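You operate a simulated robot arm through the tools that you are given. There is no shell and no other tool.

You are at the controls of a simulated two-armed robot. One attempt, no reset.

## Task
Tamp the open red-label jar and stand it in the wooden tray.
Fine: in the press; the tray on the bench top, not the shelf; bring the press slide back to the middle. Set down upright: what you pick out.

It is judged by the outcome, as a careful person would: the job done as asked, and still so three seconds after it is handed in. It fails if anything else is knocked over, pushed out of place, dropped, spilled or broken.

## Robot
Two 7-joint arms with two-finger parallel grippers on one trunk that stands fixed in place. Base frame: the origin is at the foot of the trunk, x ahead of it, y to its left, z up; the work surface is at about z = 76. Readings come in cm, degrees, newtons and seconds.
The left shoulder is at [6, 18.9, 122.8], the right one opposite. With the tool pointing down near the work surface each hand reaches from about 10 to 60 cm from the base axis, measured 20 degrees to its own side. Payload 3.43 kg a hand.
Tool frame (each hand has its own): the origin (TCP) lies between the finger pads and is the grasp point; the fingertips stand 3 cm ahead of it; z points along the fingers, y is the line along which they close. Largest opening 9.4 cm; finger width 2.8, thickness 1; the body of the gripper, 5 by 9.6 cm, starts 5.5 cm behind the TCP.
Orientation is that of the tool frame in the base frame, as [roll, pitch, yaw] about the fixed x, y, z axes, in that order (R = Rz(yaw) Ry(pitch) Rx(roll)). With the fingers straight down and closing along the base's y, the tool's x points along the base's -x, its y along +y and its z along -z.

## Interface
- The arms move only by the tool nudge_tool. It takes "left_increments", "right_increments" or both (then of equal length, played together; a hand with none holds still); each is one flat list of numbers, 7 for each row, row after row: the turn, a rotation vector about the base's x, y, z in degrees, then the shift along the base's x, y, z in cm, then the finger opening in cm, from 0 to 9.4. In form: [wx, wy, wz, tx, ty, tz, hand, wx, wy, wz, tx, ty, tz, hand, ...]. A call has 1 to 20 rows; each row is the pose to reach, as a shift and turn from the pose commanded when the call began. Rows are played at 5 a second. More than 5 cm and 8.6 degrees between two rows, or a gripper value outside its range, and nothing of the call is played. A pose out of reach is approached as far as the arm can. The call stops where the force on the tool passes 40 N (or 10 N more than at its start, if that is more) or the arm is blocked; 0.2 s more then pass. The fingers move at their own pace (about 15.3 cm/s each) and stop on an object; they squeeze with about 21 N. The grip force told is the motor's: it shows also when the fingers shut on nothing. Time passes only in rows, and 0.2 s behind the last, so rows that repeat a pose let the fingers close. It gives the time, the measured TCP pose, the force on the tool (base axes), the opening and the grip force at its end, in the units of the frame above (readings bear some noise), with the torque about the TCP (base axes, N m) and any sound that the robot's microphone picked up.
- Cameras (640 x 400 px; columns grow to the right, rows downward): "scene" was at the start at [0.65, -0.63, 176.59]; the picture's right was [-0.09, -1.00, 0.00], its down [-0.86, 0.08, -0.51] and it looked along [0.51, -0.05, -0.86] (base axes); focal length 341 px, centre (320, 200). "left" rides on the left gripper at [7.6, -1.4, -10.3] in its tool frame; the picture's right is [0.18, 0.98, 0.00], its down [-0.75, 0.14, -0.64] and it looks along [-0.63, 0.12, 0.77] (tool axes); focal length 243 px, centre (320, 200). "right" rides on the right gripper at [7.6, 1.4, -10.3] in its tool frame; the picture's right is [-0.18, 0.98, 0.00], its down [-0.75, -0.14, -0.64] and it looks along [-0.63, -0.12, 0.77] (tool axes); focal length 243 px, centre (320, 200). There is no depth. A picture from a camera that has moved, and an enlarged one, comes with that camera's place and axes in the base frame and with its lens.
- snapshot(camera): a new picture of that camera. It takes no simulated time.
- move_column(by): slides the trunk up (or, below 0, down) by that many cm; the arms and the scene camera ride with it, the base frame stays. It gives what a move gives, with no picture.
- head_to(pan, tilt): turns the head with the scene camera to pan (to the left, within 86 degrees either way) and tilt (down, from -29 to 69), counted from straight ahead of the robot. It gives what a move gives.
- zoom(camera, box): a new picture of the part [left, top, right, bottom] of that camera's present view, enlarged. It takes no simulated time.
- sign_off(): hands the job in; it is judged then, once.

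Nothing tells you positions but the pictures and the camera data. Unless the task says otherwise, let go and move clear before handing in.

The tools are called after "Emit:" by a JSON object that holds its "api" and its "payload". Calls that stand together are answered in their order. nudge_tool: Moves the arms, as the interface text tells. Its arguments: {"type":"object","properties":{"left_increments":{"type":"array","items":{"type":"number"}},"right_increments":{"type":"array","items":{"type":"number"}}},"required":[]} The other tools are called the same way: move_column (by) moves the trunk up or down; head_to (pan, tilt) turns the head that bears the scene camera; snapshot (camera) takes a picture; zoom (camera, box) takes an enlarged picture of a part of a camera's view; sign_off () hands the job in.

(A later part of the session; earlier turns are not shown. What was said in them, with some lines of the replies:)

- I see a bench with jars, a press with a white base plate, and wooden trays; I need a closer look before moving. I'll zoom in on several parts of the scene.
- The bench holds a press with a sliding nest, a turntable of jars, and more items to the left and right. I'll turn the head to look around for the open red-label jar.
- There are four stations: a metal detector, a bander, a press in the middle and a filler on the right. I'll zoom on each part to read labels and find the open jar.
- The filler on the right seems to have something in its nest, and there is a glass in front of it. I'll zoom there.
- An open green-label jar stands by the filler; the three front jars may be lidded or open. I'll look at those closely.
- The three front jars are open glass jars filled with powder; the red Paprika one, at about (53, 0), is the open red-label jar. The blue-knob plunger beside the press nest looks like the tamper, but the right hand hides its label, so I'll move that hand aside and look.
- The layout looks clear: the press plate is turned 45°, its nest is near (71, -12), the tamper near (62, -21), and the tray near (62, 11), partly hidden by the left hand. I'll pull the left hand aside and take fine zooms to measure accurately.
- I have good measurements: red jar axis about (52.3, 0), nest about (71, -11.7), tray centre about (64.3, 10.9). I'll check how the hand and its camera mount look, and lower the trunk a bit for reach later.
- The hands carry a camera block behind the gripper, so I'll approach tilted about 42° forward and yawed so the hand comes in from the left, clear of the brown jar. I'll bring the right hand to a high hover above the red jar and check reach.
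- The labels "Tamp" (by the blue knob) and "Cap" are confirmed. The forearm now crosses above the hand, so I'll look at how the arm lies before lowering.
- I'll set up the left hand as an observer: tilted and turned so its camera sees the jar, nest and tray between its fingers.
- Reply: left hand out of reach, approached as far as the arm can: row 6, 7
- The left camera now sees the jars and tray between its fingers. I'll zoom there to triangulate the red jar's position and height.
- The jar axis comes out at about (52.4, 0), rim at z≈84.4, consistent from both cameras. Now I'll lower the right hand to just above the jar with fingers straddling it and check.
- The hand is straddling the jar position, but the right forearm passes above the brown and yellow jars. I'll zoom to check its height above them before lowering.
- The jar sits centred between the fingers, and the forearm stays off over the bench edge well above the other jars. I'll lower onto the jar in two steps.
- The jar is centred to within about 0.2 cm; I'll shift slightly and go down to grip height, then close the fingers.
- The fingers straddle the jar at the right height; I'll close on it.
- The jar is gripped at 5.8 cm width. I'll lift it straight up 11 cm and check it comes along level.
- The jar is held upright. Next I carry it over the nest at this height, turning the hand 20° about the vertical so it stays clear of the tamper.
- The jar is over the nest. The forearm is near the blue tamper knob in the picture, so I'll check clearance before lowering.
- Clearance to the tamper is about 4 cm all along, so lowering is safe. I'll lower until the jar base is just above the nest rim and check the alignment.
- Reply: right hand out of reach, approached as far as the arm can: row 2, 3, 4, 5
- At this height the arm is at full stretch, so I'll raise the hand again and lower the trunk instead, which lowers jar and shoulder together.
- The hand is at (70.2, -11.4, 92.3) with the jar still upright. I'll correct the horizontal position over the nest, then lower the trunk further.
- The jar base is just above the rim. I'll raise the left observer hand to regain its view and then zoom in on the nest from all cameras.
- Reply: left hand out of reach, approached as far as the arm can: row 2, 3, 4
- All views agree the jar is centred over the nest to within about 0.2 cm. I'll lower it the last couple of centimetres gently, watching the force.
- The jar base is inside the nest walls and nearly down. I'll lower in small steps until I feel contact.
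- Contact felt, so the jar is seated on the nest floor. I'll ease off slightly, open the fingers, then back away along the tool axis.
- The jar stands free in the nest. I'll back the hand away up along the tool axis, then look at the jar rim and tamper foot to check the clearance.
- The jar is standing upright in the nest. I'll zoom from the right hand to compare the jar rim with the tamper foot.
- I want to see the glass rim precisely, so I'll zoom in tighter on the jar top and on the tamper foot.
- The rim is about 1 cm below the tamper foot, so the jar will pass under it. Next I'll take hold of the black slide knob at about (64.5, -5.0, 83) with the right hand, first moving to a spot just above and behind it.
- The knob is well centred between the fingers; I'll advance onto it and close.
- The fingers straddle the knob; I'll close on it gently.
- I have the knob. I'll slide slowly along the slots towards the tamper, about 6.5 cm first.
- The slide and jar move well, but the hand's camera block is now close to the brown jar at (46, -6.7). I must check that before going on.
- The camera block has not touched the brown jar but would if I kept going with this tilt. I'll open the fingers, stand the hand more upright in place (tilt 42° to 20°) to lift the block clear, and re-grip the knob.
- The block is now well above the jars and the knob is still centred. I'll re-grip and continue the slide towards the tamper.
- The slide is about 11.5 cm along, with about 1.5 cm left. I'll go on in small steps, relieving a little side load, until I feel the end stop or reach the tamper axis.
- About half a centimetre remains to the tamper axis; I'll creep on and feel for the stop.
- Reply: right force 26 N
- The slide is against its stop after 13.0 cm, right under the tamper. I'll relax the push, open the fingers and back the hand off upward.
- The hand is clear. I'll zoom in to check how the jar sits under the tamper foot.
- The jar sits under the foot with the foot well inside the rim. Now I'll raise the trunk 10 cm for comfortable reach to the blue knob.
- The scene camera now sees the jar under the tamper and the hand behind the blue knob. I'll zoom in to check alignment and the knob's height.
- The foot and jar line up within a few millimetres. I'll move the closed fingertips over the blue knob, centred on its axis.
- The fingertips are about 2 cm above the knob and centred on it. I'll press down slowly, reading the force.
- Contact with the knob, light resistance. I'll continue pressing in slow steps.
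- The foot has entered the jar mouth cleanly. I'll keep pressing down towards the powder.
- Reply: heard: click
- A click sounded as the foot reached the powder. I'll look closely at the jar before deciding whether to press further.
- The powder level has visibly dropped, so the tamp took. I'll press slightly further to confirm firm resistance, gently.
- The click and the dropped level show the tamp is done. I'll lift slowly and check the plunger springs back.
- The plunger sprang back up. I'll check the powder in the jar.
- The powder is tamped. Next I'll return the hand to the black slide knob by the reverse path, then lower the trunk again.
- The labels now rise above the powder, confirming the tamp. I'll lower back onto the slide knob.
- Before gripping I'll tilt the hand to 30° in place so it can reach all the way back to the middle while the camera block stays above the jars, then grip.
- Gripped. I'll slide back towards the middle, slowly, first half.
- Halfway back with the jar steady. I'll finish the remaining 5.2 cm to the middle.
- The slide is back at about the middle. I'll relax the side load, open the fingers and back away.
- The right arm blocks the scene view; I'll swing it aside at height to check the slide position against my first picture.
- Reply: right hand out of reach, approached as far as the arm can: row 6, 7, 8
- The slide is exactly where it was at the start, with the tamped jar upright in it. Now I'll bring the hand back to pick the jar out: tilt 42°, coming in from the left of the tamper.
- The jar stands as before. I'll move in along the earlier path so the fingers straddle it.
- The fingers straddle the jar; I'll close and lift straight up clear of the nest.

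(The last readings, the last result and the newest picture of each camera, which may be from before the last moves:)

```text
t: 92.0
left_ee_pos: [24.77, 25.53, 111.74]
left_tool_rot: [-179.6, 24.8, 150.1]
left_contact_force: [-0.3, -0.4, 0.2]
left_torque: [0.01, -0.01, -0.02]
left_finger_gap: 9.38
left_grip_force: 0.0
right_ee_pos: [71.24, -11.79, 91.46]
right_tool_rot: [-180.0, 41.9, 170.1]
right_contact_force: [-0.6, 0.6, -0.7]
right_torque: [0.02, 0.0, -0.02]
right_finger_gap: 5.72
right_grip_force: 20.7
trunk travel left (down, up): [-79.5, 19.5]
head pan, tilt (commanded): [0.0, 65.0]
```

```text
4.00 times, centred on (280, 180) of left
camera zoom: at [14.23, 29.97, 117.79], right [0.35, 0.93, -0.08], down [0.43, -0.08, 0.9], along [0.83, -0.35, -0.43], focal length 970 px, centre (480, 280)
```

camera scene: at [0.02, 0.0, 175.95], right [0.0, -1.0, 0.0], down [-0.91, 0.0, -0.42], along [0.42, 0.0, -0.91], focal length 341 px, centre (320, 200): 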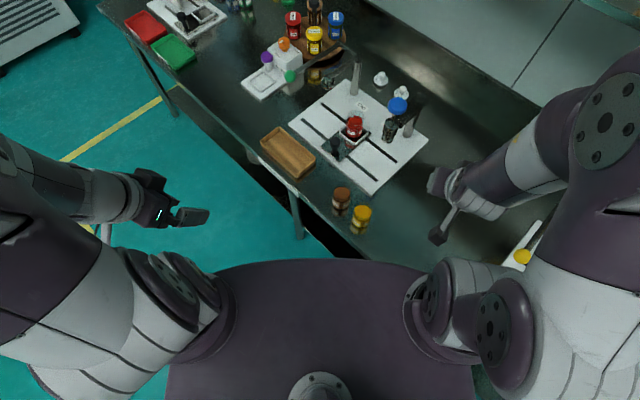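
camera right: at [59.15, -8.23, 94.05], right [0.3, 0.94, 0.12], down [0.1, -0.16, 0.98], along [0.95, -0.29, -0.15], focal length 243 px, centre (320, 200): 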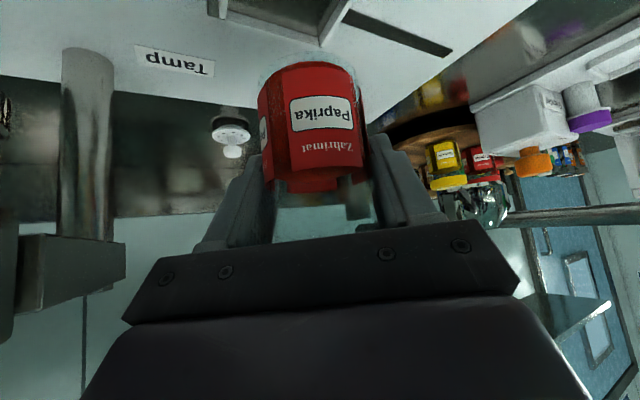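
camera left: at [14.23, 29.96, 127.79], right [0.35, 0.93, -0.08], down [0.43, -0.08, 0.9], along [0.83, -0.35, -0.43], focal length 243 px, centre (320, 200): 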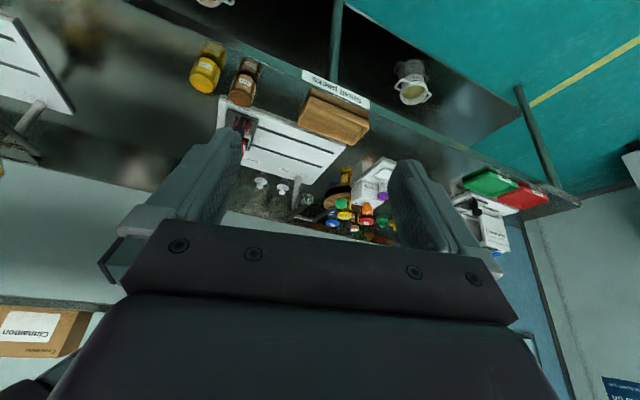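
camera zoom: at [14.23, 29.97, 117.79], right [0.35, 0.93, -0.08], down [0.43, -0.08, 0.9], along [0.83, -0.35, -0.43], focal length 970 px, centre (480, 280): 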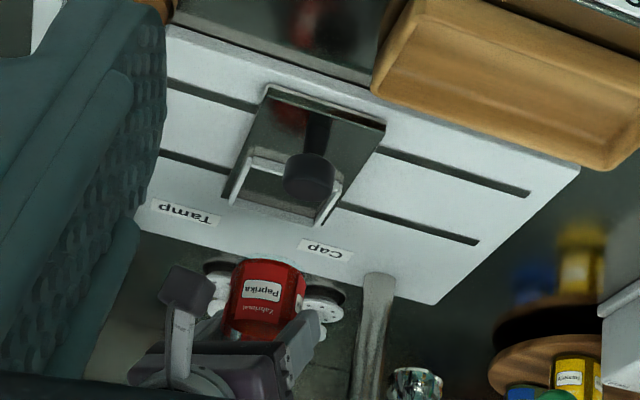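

The jar is lifted and the slide has not moved. I'll carry it over the tray, turning the hand 20° about the vertical, keeping the jar upright.

Emit:
{"api": "nudge_tool", "payload": {"right_increments": [0, 0, 1, -0.4, 1, 0.8, 2, 0, 0, 3.5, -1.5, 3.6, 1.5, 2, 0, 0, 6, -2.6, 6.3, 1.5, 2, 0, 0, 8.5, -3.7, 9, 1.5, 2, 0, 0, 11, -4.8, 11.7, 1.5, 2, 0, 0, 13.5, -5.9, 14.4, 1.5, 2, 0, 0, 16, -7, 17, 1.5, 2, 0, 0, 18.5, -8.1, 19.6, 1.5, 2, 0, 0, 20, -8.75, 21.15, 1.5, 2, 0, 0, 20, -8.75, 21.15, 1.5, 2]}}

Emit:
{"api": "snapshot", "payload": {"camera": "right"}}

Emit:
{"api": "zoom", "payload": {"camera": "left", "box": [260, 100, 400, 240]}}

Emit:
{"api": "snapshot", "payload": {"camera": "scene"}}

```text
t: 94.2
left_ee_pos: [24.69, 25.5, 111.59]
left_tool_rot: [-179.6, 24.8, 150.1]
left_contact_force: [0.1, 0.6, 0.3]
left_torque: [0.0, 0.02, 0.0]
left_finger_gap: 9.4
left_grip_force: 0.2
right_ee_pos: [62.51, 9.6, 93.11]
right_tool_rot: [179.9, 42.1, -169.9]
right_contact_force: [-0.5, -0.2, -0.8]
right_torque: [0.01, -0.01, 0.01]
right_finger_gap: 5.74
right_grip_force: 20.6
trunk travel left (down, up): [-79.5, 19.5]
head pan, tilt (commanded): [0.0, 65.0]
```

```text
taken
camera right: at [49.87, 8.73, 95.6], right [-0.04, 0.99, 0.12], down [0.15, -0.12, 0.98], along [0.99, 0.06, -0.15], focal length 243 px, centre (320, 200)
```

right: 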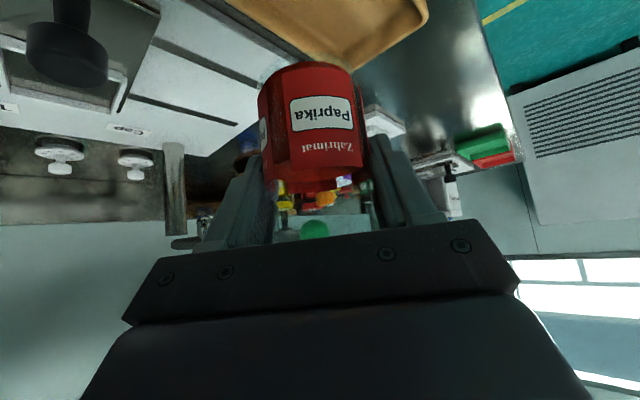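

```text
2.86 times, centred on (330, 170) of left
camera zoom: at [14.21, 29.95, 117.79], right [0.35, 0.93, -0.08], down [0.43, -0.08, 0.9], along [0.83, -0.35, -0.43], focal length 693 px, centre (291, 286)
```

zoom: 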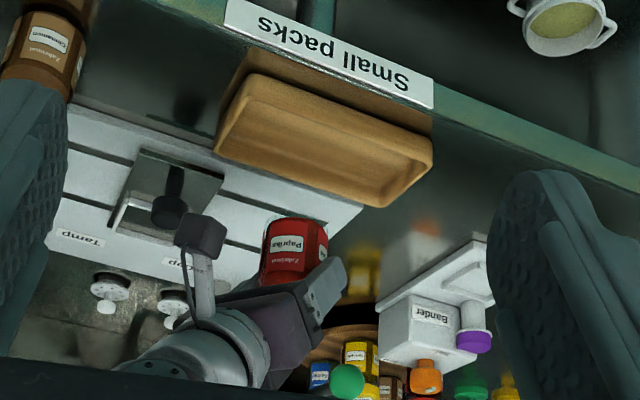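

```text
taken
camera scene: at [0.02, -0.03, 165.45], right [0.0, -1.0, 0.0], down [-0.91, 0.0, -0.42], along [0.42, 0.0, -0.91], focal length 341 px, centre (320, 200)
```

scene: 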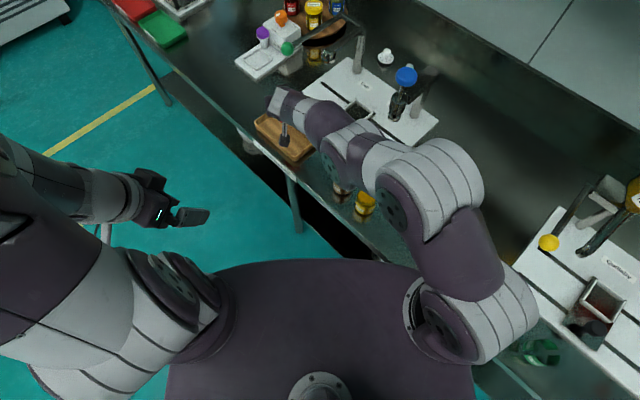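

The jar is above the tray's centre line, and my tray estimate matches the left view well. I'll lower to just above the tray floor.

Emit:
{"api": "nudge_tool", "payload": {"right_increments": [0, 0, 0, 0, -0.05, -2, 2, 0, 0, 0, 0, -0.1, -4, 2, 0, 0, 0, 0, -0.1, -6, 2, 0, 0, 0, 0, -0.1, -7.5, 2, 0, 0, 0, 0, -0.1, -8.5, 2, 0, 0, 0, 0, -0.1, -8.5, 2]}}

Emit:
{"api": "snapshot", "payload": {"camera": "right"}}

Emit:
{"api": "zoom", "payload": {"camera": "left", "box": [260, 100, 380, 220]}}

Emit:
{"api": "zoom", "payload": {"camera": "scene", "box": [240, 70, 400, 230]}}

```text
t: 95.6
left_ee_pos: [24.59, 25.55, 111.69]
left_tool_rot: [-179.6, 24.9, 150.1]
left_contact_force: [0.0, 0.0, 0.1]
left_torque: [0.02, 0.0, 0.01]
left_finger_gap: 9.4
left_grip_force: 0.1
right_ee_pos: [62.47, 9.3, 84.56]
right_tool_rot: [-180.0, 42.0, -170.0]
right_contact_force: [-0.1, -0.3, -1.0]
right_torque: [0.0, 0.01, 0.02]
right_finger_gap: 5.74
right_grip_force: 20.6
trunk travel left (down, up): [-79.5, 19.5]
head pan, tilt (commanded): [0.0, 65.0]
```

```text
taken
camera right: at [49.88, 8.46, 87.07], right [-0.04, 0.99, 0.12], down [0.15, -0.12, 0.98], along [0.99, 0.05, -0.15], focal length 243 px, centre (320, 200)
```

right: 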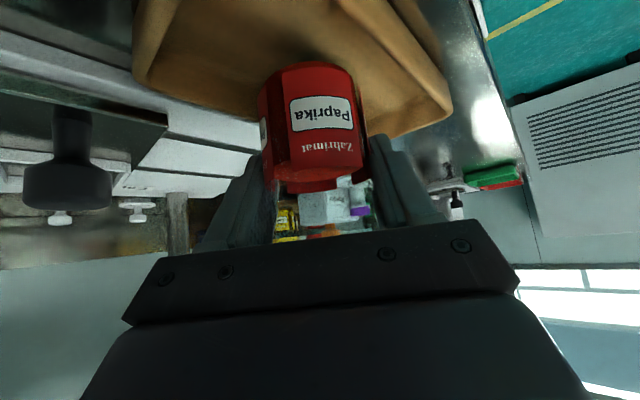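

```text
3.33 times, centred on (320, 160) of left
camera zoom: at [14.2, 29.97, 117.79], right [0.35, 0.93, -0.08], down [0.43, -0.08, 0.9], along [0.83, -0.35, -0.43], focal length 809 px, centre (320, 333)
```

zoom: 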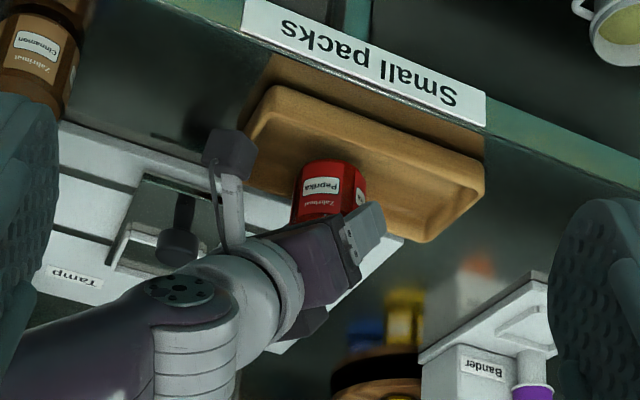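

```text
2.50 times, centred on (320, 150) of scene
camera zoom: at [0.0, 0.0, 165.45], right [0.0, -1.0, 0.0], down [-0.91, 0.0, -0.42], along [0.42, 0.0, -0.91], focal length 852 px, centre (320, 325)
```

zoom: 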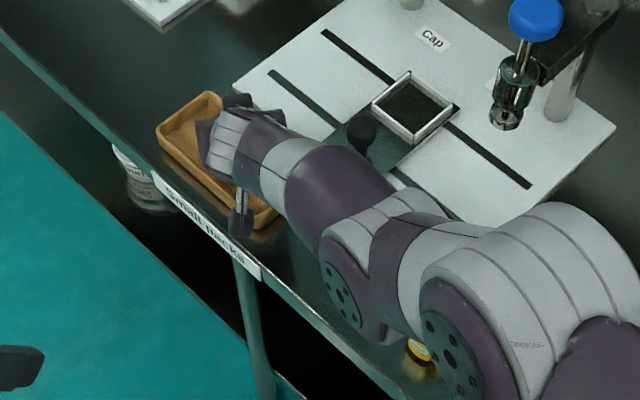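

The jar base is inside the tray rim. I'll creep down until it touches the tray floor.

Emit:
{"api": "nudge_tool", "payload": {"right_increments": [0, 0, 0, 0, 0, -0.4, 2, 0, 0, 0, 0, 0, -0.8, 2, 0, 0, 0, 0, 0, -0.8, 2]}}

Emit:
{"api": "nudge_tool", "payload": {"right_increments": [0, 0, 0, 0, 0, -0.2, 2, 0, 0, 0, 0, 0, -0.4, 2, 0, 0, 0, 0, 0, -0.4, 2]}}

Emit:
{"api": "zoom", "payload": {"camera": "left", "box": [270, 110, 350, 180]}}

```text
t: 96.4
left_ee_pos: [24.59, 25.56, 111.71]
left_tool_rot: [-179.6, 24.8, 150.1]
left_contact_force: [0.5, -0.2, 0.1]
left_torque: [0.01, -0.03, 0.01]
left_finger_gap: 9.38
left_grip_force: 0.0
right_ee_pos: [62.59, 9.27, 83.67]
right_tool_rot: [180.0, 42.0, -170.0]
right_contact_force: [-0.3, -0.1, -0.2]
right_torque: [0.03, 0.01, 0.02]
right_finger_gap: 5.73
right_grip_force: 20.9
trunk travel left (down, up): [-79.5, 19.5]
head pan, tilt (commanded): [0.0, 65.0]
```

```text
t: 97.2
left_ee_pos: [24.53, 25.45, 111.77]
left_tool_rot: [-179.6, 24.9, 150.1]
left_contact_force: [-0.9, 0.2, 0.4]
left_torque: [0.02, -0.01, -0.04]
left_finger_gap: 9.41
left_grip_force: 0.1
right_ee_pos: [62.51, 9.45, 83.3]
right_tool_rot: [179.9, 42.0, -169.9]
right_contact_force: [-0.1, 0.3, -1.1]
right_torque: [-0.04, -0.02, 0.03]
right_finger_gap: 5.72
right_grip_force: 21.2
trunk travel left (down, up): [-79.5, 19.5]
head pan, tilt (commanded): [0.0, 65.0]
```

```text
5.71 times, centred on (310, 145) of left
camera zoom: at [14.2, 29.98, 117.79], right [0.35, 0.93, -0.08], down [0.43, -0.08, 0.9], along [0.83, -0.35, -0.43], focal length 1386 px, centre (377, 514)
```

zoom: 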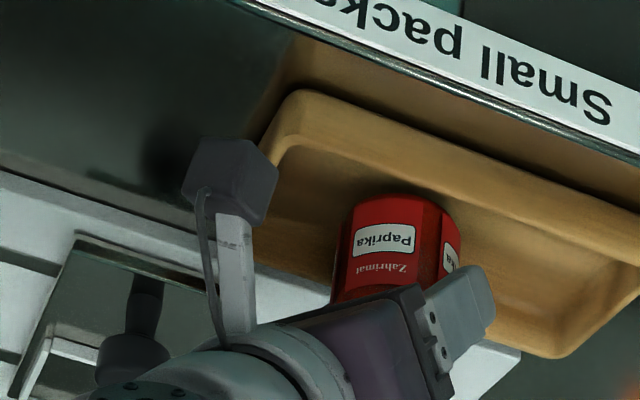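

No contact yet; I'll continue in small steps.

Emit:
{"api": "nudge_tool", "payload": {"right_increments": [0, 0, 0, 0, 0, -0.15, 2, 0, 0, 0, 0, 0, -0.3, 2, 0, 0, 0, 0, 0, -0.3, 2]}}

Emit:
{"api": "nudge_tool", "payload": {"right_increments": [0, 0, 0, 0, 0, -0.2, 2, 0, 0, 0, 0, 0, -0.2, 2]}}

Emit:
{"api": "nudge_tool", "payload": {"right_increments": [0, 0, 0, 0, 0, -0.15, 2, 0, 0, 0, 0, 0, -0.15, 2]}}

```text
t: 98.0
left_ee_pos: [24.67, 25.48, 111.71]
left_tool_rot: [-179.6, 24.9, 150.1]
left_contact_force: [-0.2, -0.2, 0.6]
left_torque: [0.02, -0.01, 0.01]
left_finger_gap: 9.36
left_grip_force: 0.1
right_ee_pos: [62.54, 9.42, 83.05]
right_tool_rot: [-180.0, 42.0, -170.0]
right_contact_force: [0.8, -0.6, -0.7]
right_torque: [-0.03, 0.0, 0.02]
right_finger_gap: 5.73
right_grip_force: 21.3
trunk travel left (down, up): [-79.5, 19.5]
head pan, tilt (commanded): [0.0, 65.0]
```

```text
t: 98.6
left_ee_pos: [24.63, 25.53, 111.64]
left_tool_rot: [-179.6, 24.8, 150.0]
left_contact_force: [0.2, -0.4, 0.9]
left_torque: [0.0, 0.02, -0.01]
left_finger_gap: 9.41
left_grip_force: 0.1
right_ee_pos: [62.56, 9.5, 82.88]
right_tool_rot: [180.0, 42.0, -169.8]
right_contact_force: [-0.7, 0.3, -1.0]
right_torque: [0.02, 0.0, 0.04]
right_finger_gap: 5.73
right_grip_force: 21.2
trunk travel left (down, up): [-79.5, 19.5]
head pan, tilt (commanded): [0.0, 65.0]
```

```text
t: 99.2
left_ee_pos: [24.56, 25.57, 111.77]
left_tool_rot: [-179.7, 25.0, 150.1]
left_contact_force: [0.1, -0.4, 0.7]
left_torque: [0.01, 0.03, 0.01]
left_finger_gap: 9.41
left_grip_force: 0.2
right_ee_pos: [62.44, 9.33, 82.64]
right_tool_rot: [-180.0, 42.0, -169.8]
right_contact_force: [0.5, -0.4, -0.7]
right_torque: [0.0, 0.02, 0.01]
right_finger_gap: 5.75
right_grip_force: 20.7
trunk travel left (down, up): [-79.5, 19.5]
head pan, tilt (commanded): [0.0, 65.0]
```

Still free at about z 76.75 for the base; the tray floor must be thin. I'll continue.

Emit:
{"api": "nudge_tool", "payload": {"right_increments": [0, 0, 0, 0, 0, -0.15, 2, 0, 0, 0, 0, 0, -0.15, 2]}}

Emit:
{"api": "nudge_tool", "payload": {"right_increments": [0, 0, 0, 0, 0, -0.15, 2, 0, 0, 0, 0, 0, -0.15, 2]}}

Emit:
{"api": "zoom", "payload": {"camera": "right", "box": [230, 0, 390, 100]}}

```text
t: 99.8
left_ee_pos: [24.66, 25.56, 111.71]
left_tool_rot: [-179.6, 24.9, 150.1]
left_contact_force: [-0.1, -0.5, 0.1]
left_torque: [-0.02, -0.02, 0.0]
left_finger_gap: 9.41
left_grip_force: 0.1
right_ee_pos: [62.54, 9.39, 82.6]
right_tool_rot: [180.0, 42.1, -170.0]
right_contact_force: [0.0, -0.5, -0.6]
right_torque: [0.03, -0.01, 0.03]
right_finger_gap: 5.75
right_grip_force: 21.5
trunk travel left (down, up): [-79.5, 19.5]
head pan, tilt (commanded): [0.0, 65.0]
```

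```text
t: 100.4
left_ee_pos: [24.57, 25.46, 111.73]
left_tool_rot: [-179.7, 25.0, 150.1]
left_contact_force: [0.1, -0.2, -0.4]
left_torque: [0.03, 0.0, -0.01]
left_finger_gap: 9.4
left_grip_force: 0.1
right_ee_pos: [62.56, 9.41, 82.31]
right_tool_rot: [-179.9, 42.1, -170.0]
right_contact_force: [0.1, -0.1, 2.4]
right_torque: [-0.05, 0.0, -0.03]
right_finger_gap: 5.73
right_grip_force: 20.8
trunk travel left (down, up): [-79.5, 19.5]
head pan, tilt (commanded): [0.0, 65.0]
```

```text
4.00 times, centred on (310, 50) of right
camera zoom: at [49.94, 8.56, 84.97], right [-0.04, 0.99, 0.12], down [0.15, -0.12, 0.98], along [0.99, 0.06, -0.15], focal length 970 px, centre (360, 800)
```

zoom: 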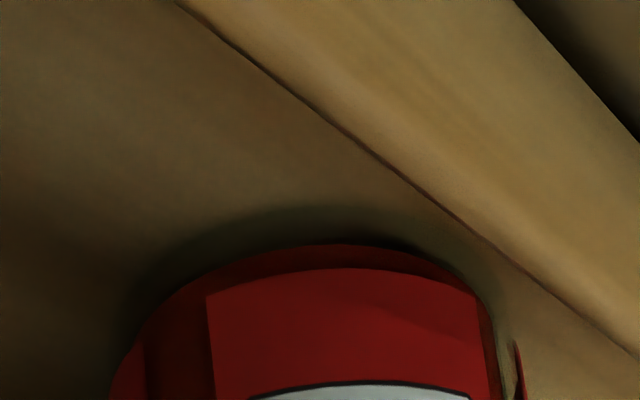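

Light contact: the jar is touching the tray floor. One more touch to make sure it is seated, then I'll release.

Emit:
{"api": "nudge_tool", "payload": {"right_increments": [0, 0, 0, 0, 0, -0.1, 2, 0, 0, 0, 0, 0, -0.1, 2]}}

Emit:
{"api": "zoom", "payload": {"camera": "left", "box": [270, 110, 350, 180]}}

```text
t: 101.0
left_ee_pos: [24.53, 25.5, 111.73]
left_tool_rot: [-179.6, 24.9, 150.0]
left_contact_force: [0.7, 0.0, -0.1]
left_torque: [0.05, -0.01, 0.0]
left_finger_gap: 9.42
left_grip_force: 0.0
right_ee_pos: [62.49, 9.43, 82.51]
right_tool_rot: [179.9, 42.2, -169.9]
right_contact_force: [2.9, -0.4, 7.4]
right_torque: [-0.1, -0.04, 0.03]
right_finger_gap: 5.73
right_grip_force: 20.9
trunk travel left (down, up): [-79.5, 19.5]
head pan, tilt (commanded): [0.0, 65.0]
```

```text
5.71 times, centred on (310, 145) of left
camera zoom: at [14.14, 29.95, 117.81], right [0.35, 0.93, -0.08], down [0.43, -0.08, 0.9], along [0.83, -0.35, -0.43], focal length 1386 px, centre (377, 514)
```

zoom: 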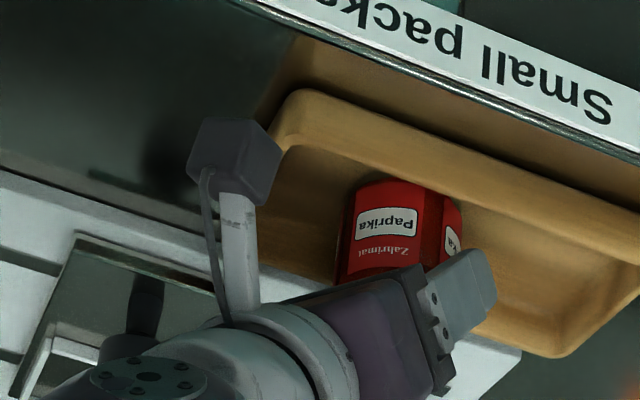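

Force shows contact, but I want to be sure it is the jar base and not a fingertip on the tray rim. I'll look closely.

Emit:
{"api": "zoom", "payload": {"camera": "left", "box": [305, 130, 345, 170]}}

Emit:
{"api": "snapshot", "payload": {"camera": "right"}}

Emit:
{"api": "zoom", "payload": {"camera": "right", "box": [200, 40, 420, 240]}}

Emit:
{"api": "zoom", "payload": {"camera": "scene", "box": [250, 70, 340, 170]}}

```text
10.00 times, centred on (325, 150) of left
camera zoom: at [14.14, 29.95, 117.81], right [0.35, 0.93, -0.08], down [0.43, -0.08, 0.9], along [0.83, -0.35, -0.43], focal length 2426 px, centre (270, 700)
```

zoom: 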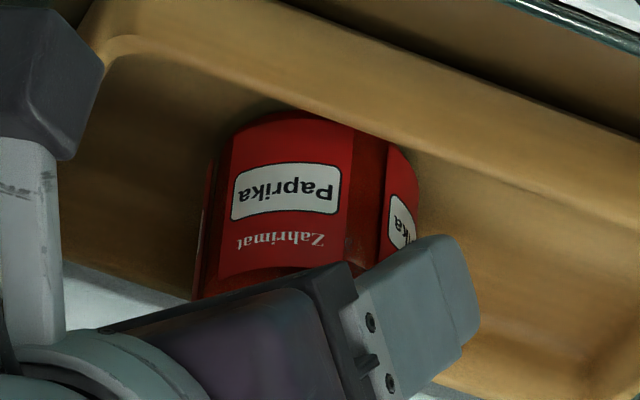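

```text
taken
camera right: at [49.92, 8.56, 84.94], right [-0.04, 0.99, 0.12], down [0.15, -0.12, 0.98], along [0.99, 0.06, -0.14], focal length 243 px, centre (320, 200)
```

right: 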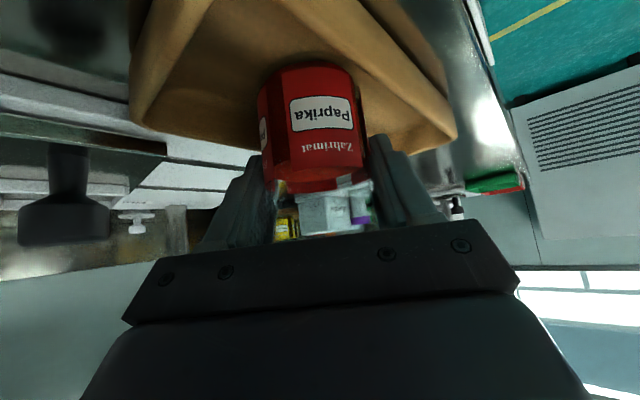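

```text
2.00 times, centred on (310, 140) of right
camera zoom: at [49.92, 8.56, 84.94], right [-0.04, 0.99, 0.12], down [0.15, -0.12, 0.98], along [0.99, 0.06, -0.14], focal length 485 px, centre (340, 320)
```

zoom: 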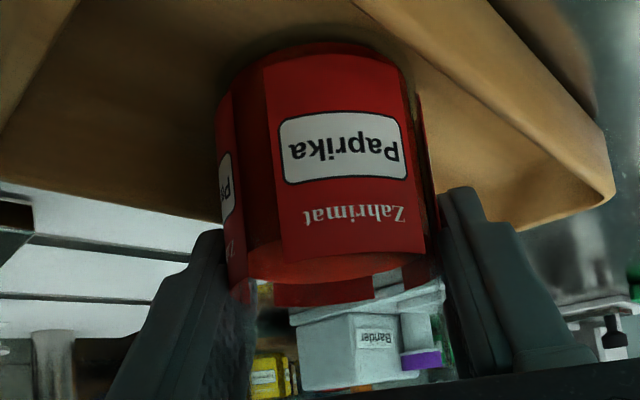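

```text
4.00 times, centred on (295, 120) of scene
camera zoom: at [-0.08, -0.03, 165.46], right [0.0, -1.0, 0.0], down [-0.91, 0.0, -0.42], along [0.42, 0.0, -0.91], focal length 1364 px, centre (420, 520)
```

zoom: 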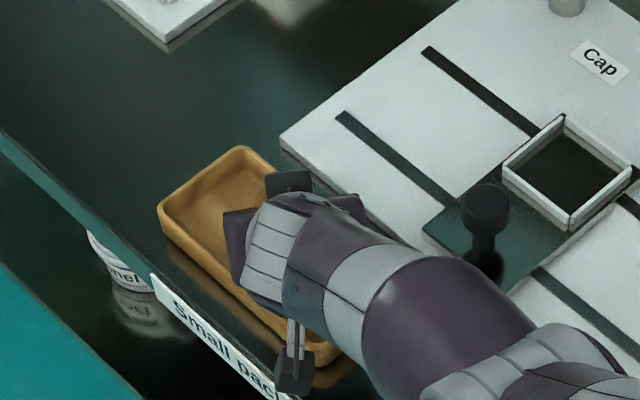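

The fingertip is just above the far rim, and the jar looks seated inside the tray. I'll ease off slightly and open the fingers slowly.

Emit:
{"api": "nudge_tool", "payload": {"right_increments": [0, 0, 0, 0, 0, 0.12, 2, 0, 0, 0, 0, 0, 0.12, 5.7, 0, 0, 0, 0, 0, 0.12, 5.9, 0, 0, 0, 0, 0, 0.15, 6.2, 0, 0, 0, 0, 0, 0.2, 6.6, 0, 0, 0, 0, 0, 0.25, 7, 0, 0, 0, 0, 0, 0.3, 7.4, 0, 0, 0, 0, 0, 0.3, 7.4]}}

Emit:
{"api": "snapshot", "payload": {"camera": "right"}}

Emit:
{"api": "zoom", "payload": {"camera": "left", "box": [270, 110, 350, 180]}}

```text
t: 102.8
left_ee_pos: [24.5, 25.5, 111.75]
left_tool_rot: [-179.6, 24.9, 150.1]
left_contact_force: [-1.2, -0.6, -1.0]
left_torque: [0.0, 0.01, 0.03]
left_finger_gap: 9.41
left_grip_force: 0.1
right_ee_pos: [62.46, 9.28, 82.52]
right_tool_rot: [-180.0, 42.0, -169.9]
right_contact_force: [0.4, -0.2, 0.8]
right_torque: [0.01, 0.03, -0.02]
right_finger_gap: 7.41
right_grip_force: 0.0
trunk travel left (down, up): [-79.5, 19.5]
head pan, tilt (commanded): [0.0, 65.0]
```

```text
taken
camera right: at [49.9, 8.49, 85.11], right [-0.04, 0.99, 0.12], down [0.15, -0.12, 0.98], along [0.99, 0.06, -0.15], focal length 243 px, centre (320, 200)
```

right: 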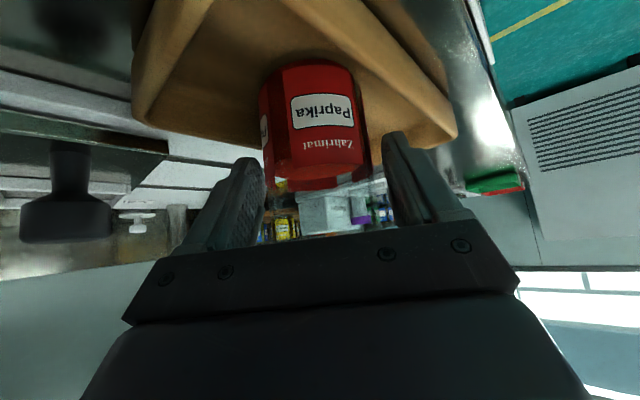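

```text
5.71 times, centred on (310, 145) of left
camera zoom: at [14.2, 29.97, 117.79], right [0.35, 0.93, -0.08], down [0.43, -0.08, 0.9], along [0.83, -0.35, -0.43], focal length 1386 px, centre (377, 514)
```

zoom: 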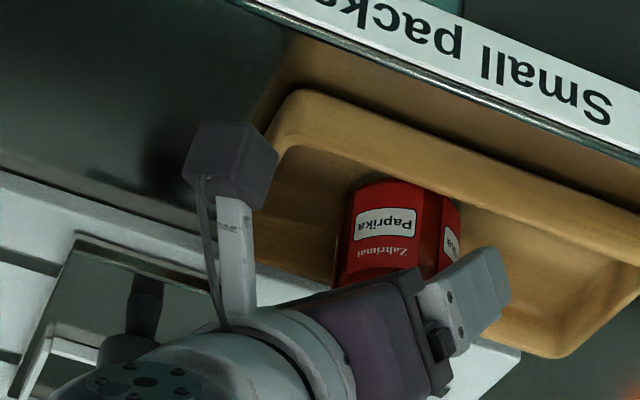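

The jar stands free and upright in the tray. I'll back the hand out along its axis and up, clear of everything.

Emit:
{"api": "nudge_tool", "payload": {"right_increments": [0, 0, 0, -0.7, -0.12, 0.8, 7.4, 0, 0, 0, -1.6, -0.28, 1.8, 7.4, 0, 0, 0, -2.9, -0.5, 3.3, 7.4, 0, 0, 0, -4.6, -0.8, 5.2, 7.4, 0, 0, 0, -6.6, -1.2, 7.4, 7.4, 0, 0, 0, -9, -2, 10, 7.4, 0, 0, 0, -12, -4, 13, 7.4, 0, 0, 0, -15, -7, 16, 7.4, 0, 0, 0, -18, -10, 18, 7.4, 0, 0, 0, -18, -10, 18, 7.4]}}

Emit:
{"api": "move_column", "payload": {"by": 10.5}}

Emit:
{"api": "snapshot", "payload": {"camera": "scene"}}

Emit:
{"api": "snapshot", "payload": {"camera": "left"}}

```text
refused: row 8 steps farther than a row can; nothing moved
```

```text
t: 104.2
left_ee_pos: [24.63, 25.57, 122.1]
left_tool_rot: [-179.5, 24.8, 150.2]
left_contact_force: [-0.2, 0.1, -0.2]
left_torque: [0.0, 0.01, 0.03]
left_finger_gap: 9.39
left_grip_force: 0.0
right_ee_pos: [62.63, 9.36, 93.0]
right_tool_rot: [179.9, 41.9, -170.0]
right_contact_force: [0.8, -0.4, -0.3]
right_torque: [-0.03, -0.03, 0.0]
right_finger_gap: 7.41
right_grip_force: 0.1
trunk travel left (down, up): [-90.0, 9.0]
head pan, tilt (commanded): [0.0, 65.0]
```

```text
taken
camera scene: at [0.02, 0.01, 175.95], right [0.0, -1.0, 0.0], down [-0.91, 0.0, -0.42], along [0.42, 0.0, -0.91], focal length 341 px, centre (320, 200)
```

scene: 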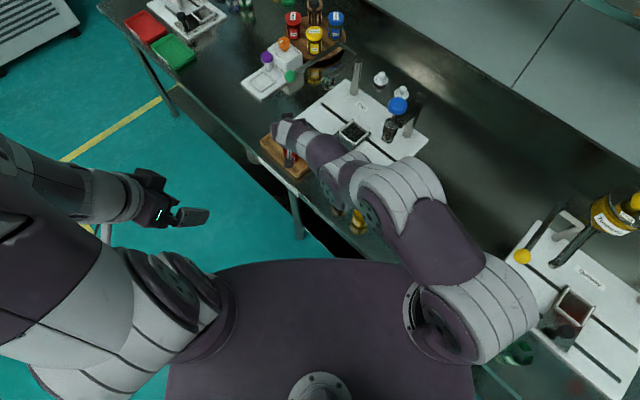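

```text
taken
camera left: at [14.21, 29.98, 128.28], right [0.35, 0.93, -0.08], down [0.43, -0.08, 0.9], along [0.83, -0.35, -0.43], focal length 243 px, centre (320, 200)
```

left: 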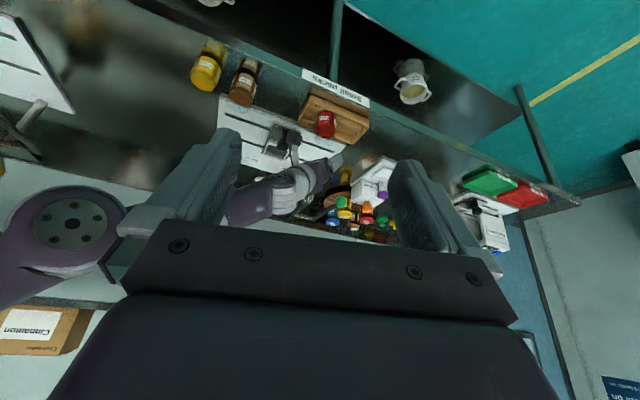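

My arm move was refused, so the trunk alone lifted the hand straight up off the jar; I should not have chained those. I'll check that the jar is still upright and untouched.

Emit:
{"api": "zoom", "payload": {"camera": "left", "box": [285, 80, 375, 160]}}

Emit:
{"api": "snapshot", "payload": {"camera": "right"}}

```text
5.00 times, centred on (330, 120) of left
camera zoom: at [14.21, 29.98, 128.28], right [0.35, 0.93, -0.08], down [0.43, -0.08, 0.9], along [0.83, -0.35, -0.43], focal length 1213 px, centre (270, 600)
```

zoom: 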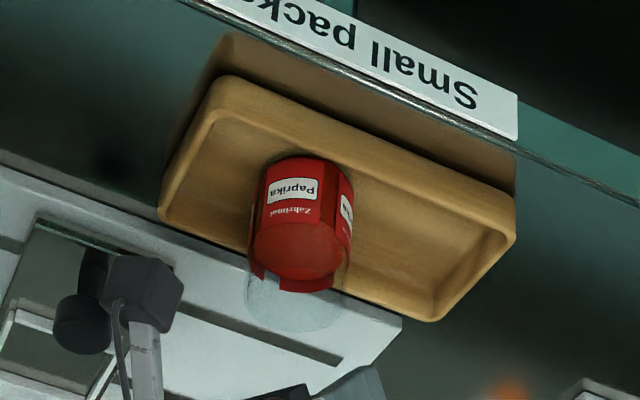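

```text
taken
camera right: at [49.9, 8.5, 95.6], right [-0.04, 0.99, 0.12], down [0.15, -0.12, 0.98], along [0.99, 0.06, -0.15], focal length 243 px, centre (320, 200)
```

right: 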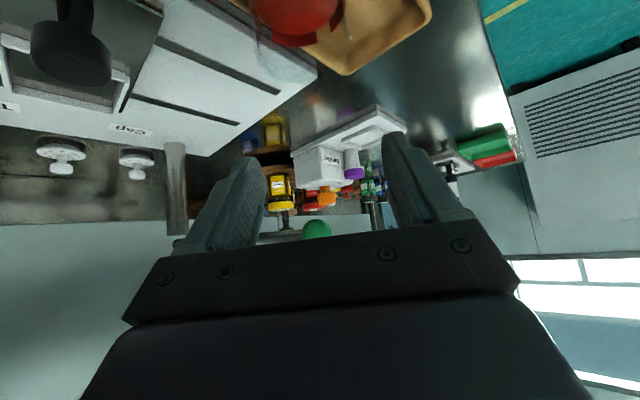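

The jar is upright in the tray. Now I'll move the right hand back and away, clear of the bench.

Emit:
{"api": "nudge_tool", "payload": {"right_increments": [0, 0, 0, -1.5, -0.3, 2, 7.4, 0, 0, 0, -4, -1, 4, 7.4, 0, 0, 0, -7, -2.5, 6, 7.4, 0, 0, 0, -10, -5, 8, 7.4, 0, 0, 0, -13, -8, 9, 7.4, 0, 0, 0, -16, -11, 10, 7.4, 0, 0, 0, -19, -14, 11, 7.4, 0, 0, 0, -22, -17, 12, 7.4, 0, 0, 0, -24, -20, 12, 7.4, 0, 0, 0, -26, -24, 12, 7.4, 0, 0, 0, -28, -28, 12, 7.4, 0, 0, 0, -28, -28, 12, 7.4]}}

Emit:
{"api": "snapshot", "payload": {"camera": "scene"}}

Emit:
{"api": "zoom", "payload": {"camera": "scene", "box": [240, 90, 400, 240]}}

Emit:
{"api": "zoom", "payload": {"camera": "scene", "box": [314, 110, 378, 150]}}

```text
t: 106.8
left_ee_pos: [24.71, 25.49, 122.16]
left_tool_rot: [-179.6, 24.9, 150.1]
left_contact_force: [-0.4, 0.1, -0.4]
left_torque: [0.0, -0.01, -0.01]
left_finger_gap: 9.42
left_grip_force: 0.1
right_ee_pos: [35.29, -11.96, 105.88]
right_tool_rot: [-174.9, 41.0, -167.1]
right_contact_force: [-0.3, 0.1, -0.3]
right_torque: [-0.02, 0.0, 0.0]
right_finger_gap: 7.42
right_grip_force: 0.1
right hand out of reach, approached as far as the arm can: row 4, 8, 9, 10, 11, 12
trunk travel left (down, up): [-90.0, 9.0]
head pan, tilt (commanded): [0.0, 65.0]
```

```text
taken
camera scene: at [0.0, -0.03, 175.95], right [0.0, -1.0, 0.0], down [-0.91, 0.0, -0.42], along [0.42, 0.0, -0.91], focal length 341 px, centre (320, 200)
```

scene: 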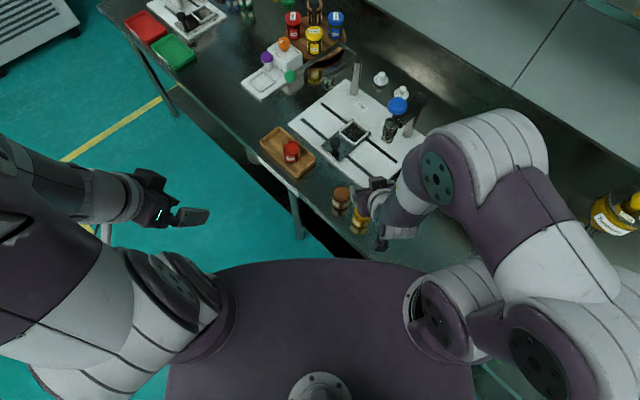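

```text
2.67 times, centred on (320, 165) of scene
camera zoom: at [0.0, -0.03, 175.95], right [0.0, -1.0, 0.0], down [-0.91, 0.0, -0.42], along [0.42, 0.0, -0.91], focal length 909 px, centre (320, 293)
```

zoom: 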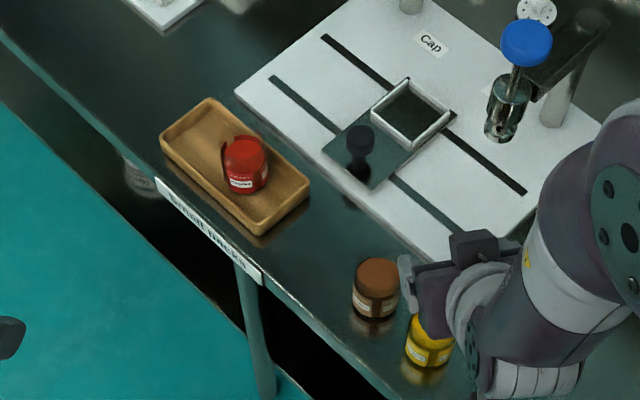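

```text
10.00 times, centred on (346, 130) of scene
camera zoom: at [0.0, -0.03, 175.95], right [0.0, -1.0, 0.0], down [-0.91, 0.0, -0.42], along [0.42, 0.0, -0.91], focal length 3410 px, centre (60, 900)
```

zoom: 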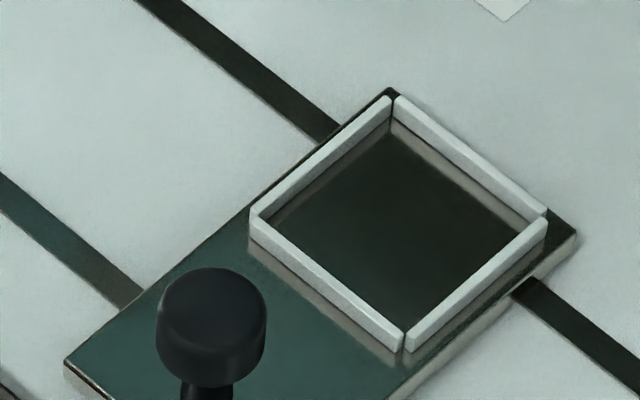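

The jar stands in the tray, the slide is exactly at its starting place and the other jars look undisturbed. I'll bring the right hand up and further aside so it is not hanging over the yellow jar.

Emit:
{"api": "nudge_tool", "payload": {"right_increments": [0, 0, 0, 0, -1, 3, 7.4, -1.3, 5.6, 0, 0, -2.5, 6, 7.4, -2.5, 11.1, 0, -0.5, -4.5, 8.5, 7.4, -3.8, 16.7, 0, -1.5, -7, 10.5, 7.4, -5, 22.3, 0, -2.5, -10, 12, 7.4, -6.3, 27.9, 0, -4, -13, 13.5, 7.4, -7.5, 33.4, 0, -6, -16.5, 15, 7.4, -8.8, 39, 0, -8, -20, 16.5, 7.4, -8.8, 39, 0, -8, -20, 16.5, 7.4]}}

Emit:
{"api": "snapshot", "payload": {"camera": "scene"}}

Emit:
{"api": "zoom", "payload": {"camera": "scene", "box": [290, 160, 390, 240]}}

Emit:
{"api": "zoom", "payload": {"camera": "scene", "box": [248, 125, 328, 185]}}

```text
t: 108.8
left_ee_pos: [24.62, 25.54, 122.13]
left_tool_rot: [-179.4, 24.7, 150.1]
left_contact_force: [0.2, -0.9, 0.7]
left_torque: [0.0, 0.02, 0.03]
left_finger_gap: 9.4
left_grip_force: 0.1
right_ee_pos: [27.69, -33.75, 116.99]
right_tool_rot: [-172.6, 9.4, -166.2]
right_contact_force: [-0.6, -0.2, 0.2]
right_torque: [-0.03, 0.02, -0.02]
right_finger_gap: 7.4
right_grip_force: 0.0
right hand out of reach, approached as far as the arm can: row 1, 2, 3, 4, 7, 8, 9
trunk travel left (down, up): [-90.0, 9.0]
head pan, tilt (commanded): [0.0, 65.0]
```

```text
taken
camera scene: at [0.07, 0.07, 175.95], right [0.0, -1.0, 0.0], down [-0.91, 0.0, -0.42], along [0.42, 0.0, -0.91], focal length 341 px, centre (320, 200)
```

scene: 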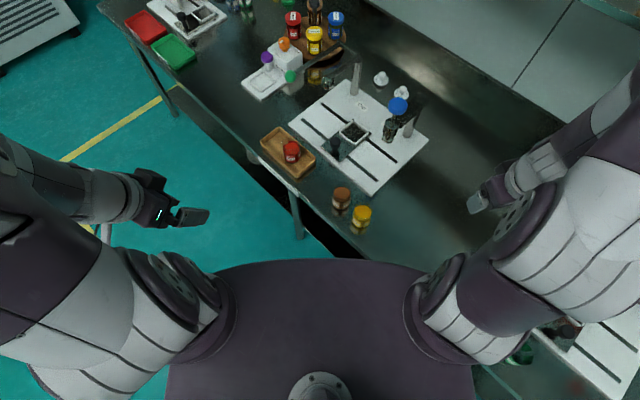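

```text
5.00 times, centred on (340, 200) of scene
camera zoom: at [0.07, 0.07, 175.95], right [0.0, -1.0, 0.0], down [-0.91, 0.0, -0.42], along [0.42, 0.0, -0.91], focal length 1705 px, centre (220, 200)
```

zoom: 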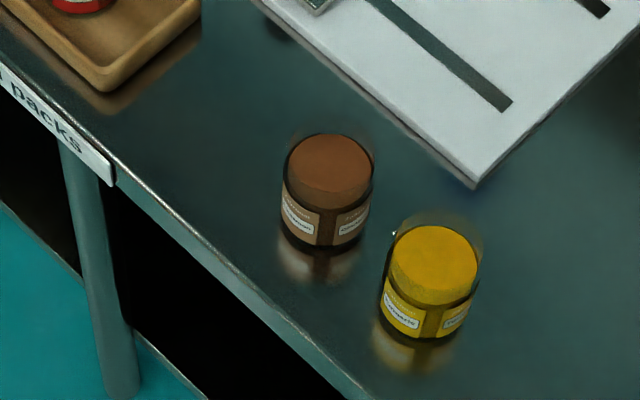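

```text
6.67 times, centred on (288, 155) of scene
camera zoom: at [0.07, 0.07, 175.95], right [0.0, -1.0, 0.0], down [-0.91, 0.0, -0.42], along [0.42, 0.0, -0.91], focal length 2273 px, centre (533, 500)
```

zoom: 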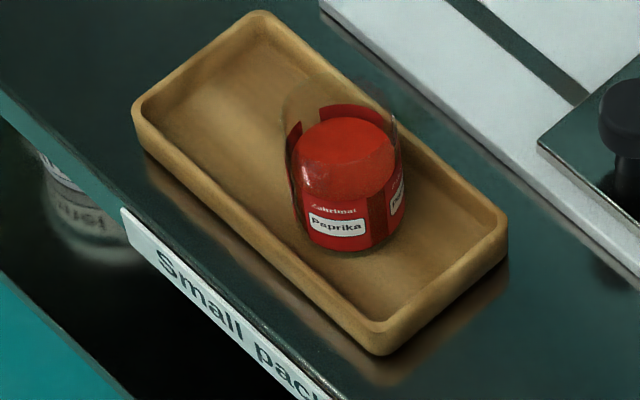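

The jar is upright in the tray and the tray hasn't moved. I'll compare the brown and yellow jars with my first pictures using the same zoom windows.

Emit:
{"api": "zoom", "payload": {"camera": "scene", "box": [280, 170, 380, 240]}}

Emit:
{"api": "zoom", "payload": {"camera": "scene", "box": [290, 160, 354, 200]}}

Emit:
{"api": "zoom", "payload": {"camera": "scene", "box": [280, 60, 440, 200]}}

```text
5.71 times, centred on (330, 205) of scene
camera zoom: at [0.07, 0.07, 175.95], right [0.0, -1.0, 0.0], down [-0.91, 0.0, -0.42], along [0.42, 0.0, -0.91], focal length 1948 px, centre (263, 171)
```

zoom: 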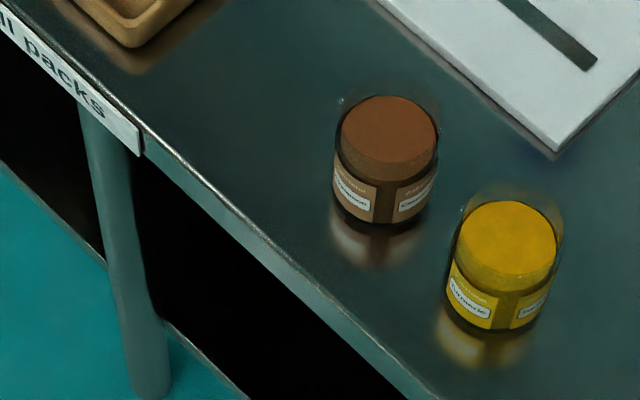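

```text
10.00 times, centred on (322, 180) of scene
camera zoom: at [0.07, 0.07, 175.95], right [0.0, -1.0, 0.0], down [-0.91, 0.0, -0.42], along [0.42, 0.0, -0.91], focal length 3410 px, centre (300, 400)
```

zoom: 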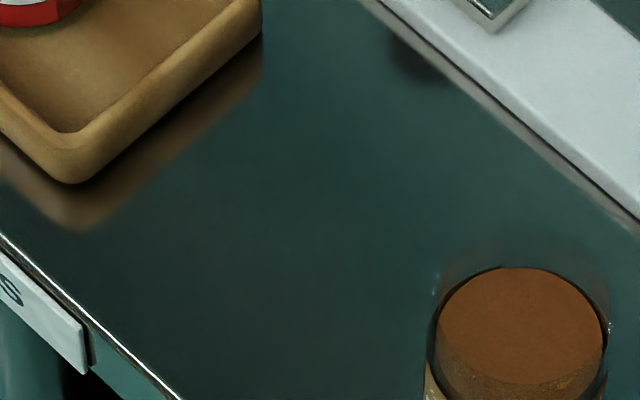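

```text
2.86 times, centred on (360, 130) of scene
camera zoom: at [0.07, 0.07, 175.95], right [0.0, -1.0, 0.0], down [-0.91, 0.0, -0.42], along [0.42, 0.0, -0.91], focal length 974 px, centre (206, 400)
```

zoom: 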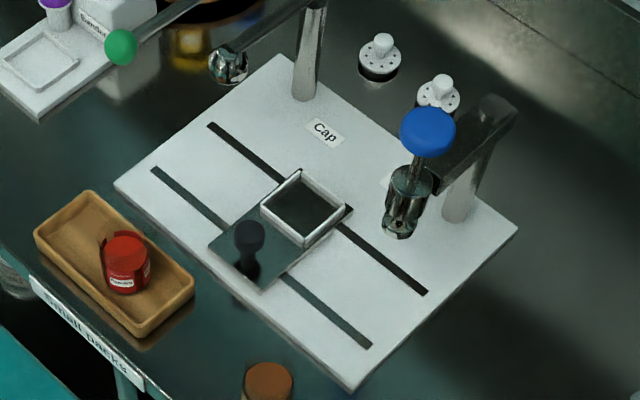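

The brown jar has shifted by about 3 mm from its first place (grazed by the hand's camera block earlier); it stands upright. I'll also check the filler side, near the right elbow, before deciding.

Emit:
{"api": "head_to", "payload": {"pan": -60, "tilt": 55}}

Emit:
{"api": "snapshot", "payload": {"camera": "scene"}}

Emit:
{"api": "zoom", "payload": {"camera": "scene", "box": [320, 180, 460, 300]}}

```text
t: 110.1
left_ee_pos: [24.63, 25.44, 122.12]
left_tool_rot: [-179.5, 24.9, 150.1]
left_contact_force: [0.0, 0.0, -1.0]
left_torque: [0.01, -0.01, -0.01]
left_finger_gap: 9.41
left_grip_force: 0.1
right_ee_pos: [27.65, -33.81, 117.13]
right_tool_rot: [-172.7, 9.3, -166.2]
right_contact_force: [-0.5, 0.2, -0.1]
right_torque: [-0.02, 0.01, 0.0]
right_finger_gap: 7.41
right_grip_force: 0.0
trunk travel left (down, up): [-90.0, 9.0]
head pan, tilt (commanded): [-60.0, 55.0]
```

```text
taken
camera scene: at [-2.48, -6.24, 177.11], right [-0.87, -0.5, 0.0], down [-0.41, 0.71, -0.57], along [0.29, -0.5, -0.82], focal length 341 px, centre (320, 200)
```

scene: 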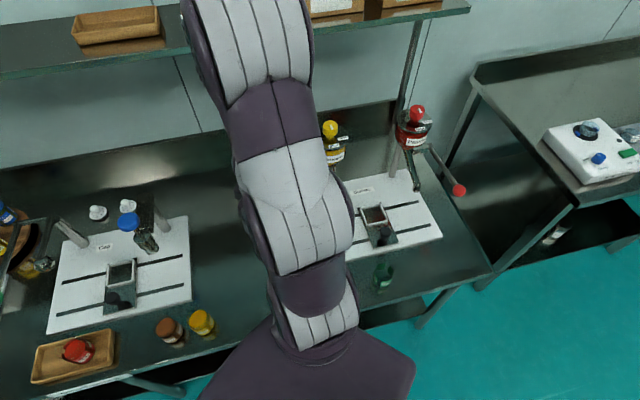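

```text
3.33 times, centred on (390, 240) of scene
camera zoom: at [-2.48, -6.24, 177.11], right [-0.87, -0.5, 0.0], down [-0.41, 0.71, -0.57], along [0.29, -0.5, -0.82], focal length 1137 px, centre (87, 67)
```

zoom: 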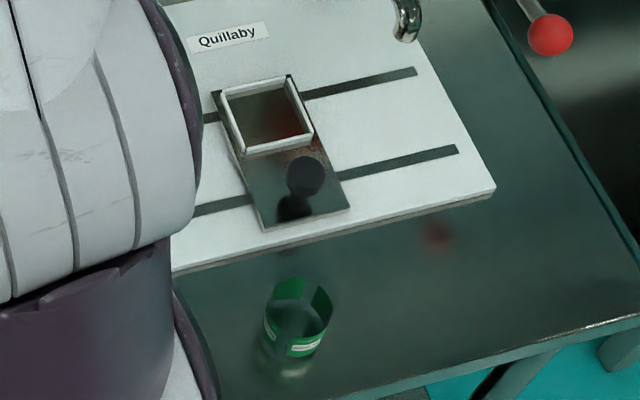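

The job is done and I'm handing it in. The red-label jar was tamped in the press: it clicked and the powder level dropped. It now stands upright in the bench-top tray, and the press slide is back in the middle. The hands are empty and clear, and the filler side is untouched.

One blemish: the brown jar moved about 3 mm when the hand's camera block grazed it. It is still upright in its row, and I'm leaving it, since handling it again carries more risk than the shift.

Emit:
{"api": "sign_off", "payload": {}}

```text
The job is handed in.
```

The red-label Paprika jar is tamped and standing upright in the wooden tray on the bench top, and I have handed the job in.

- **Tamping:** The jar went into the press and slid under the tamper. The plunger clicked, and the powder now sits visibly lower in the jar.
- **Press slide:** It is back in the middle. Its position matches my first picture of the bench.
- **Hands:** Both are empty and clear of the bench.
- **Other items:** The brown jar was pushed about 3 mm, most likely by the right hand's camera block during the first slide move. It is still upright in its row, and I left it because handling it again seemed riskier than the small shift. The tray, press, yellow jar and the filler station on the right look the same as in my first pictures.

One slip along the way: while I was backing off the jar in the tray, an arm move was refused, and the trunk lift I had queued with it raised the open hand straight up instead. I checked afterwards, and the jar was still upright in the tray.
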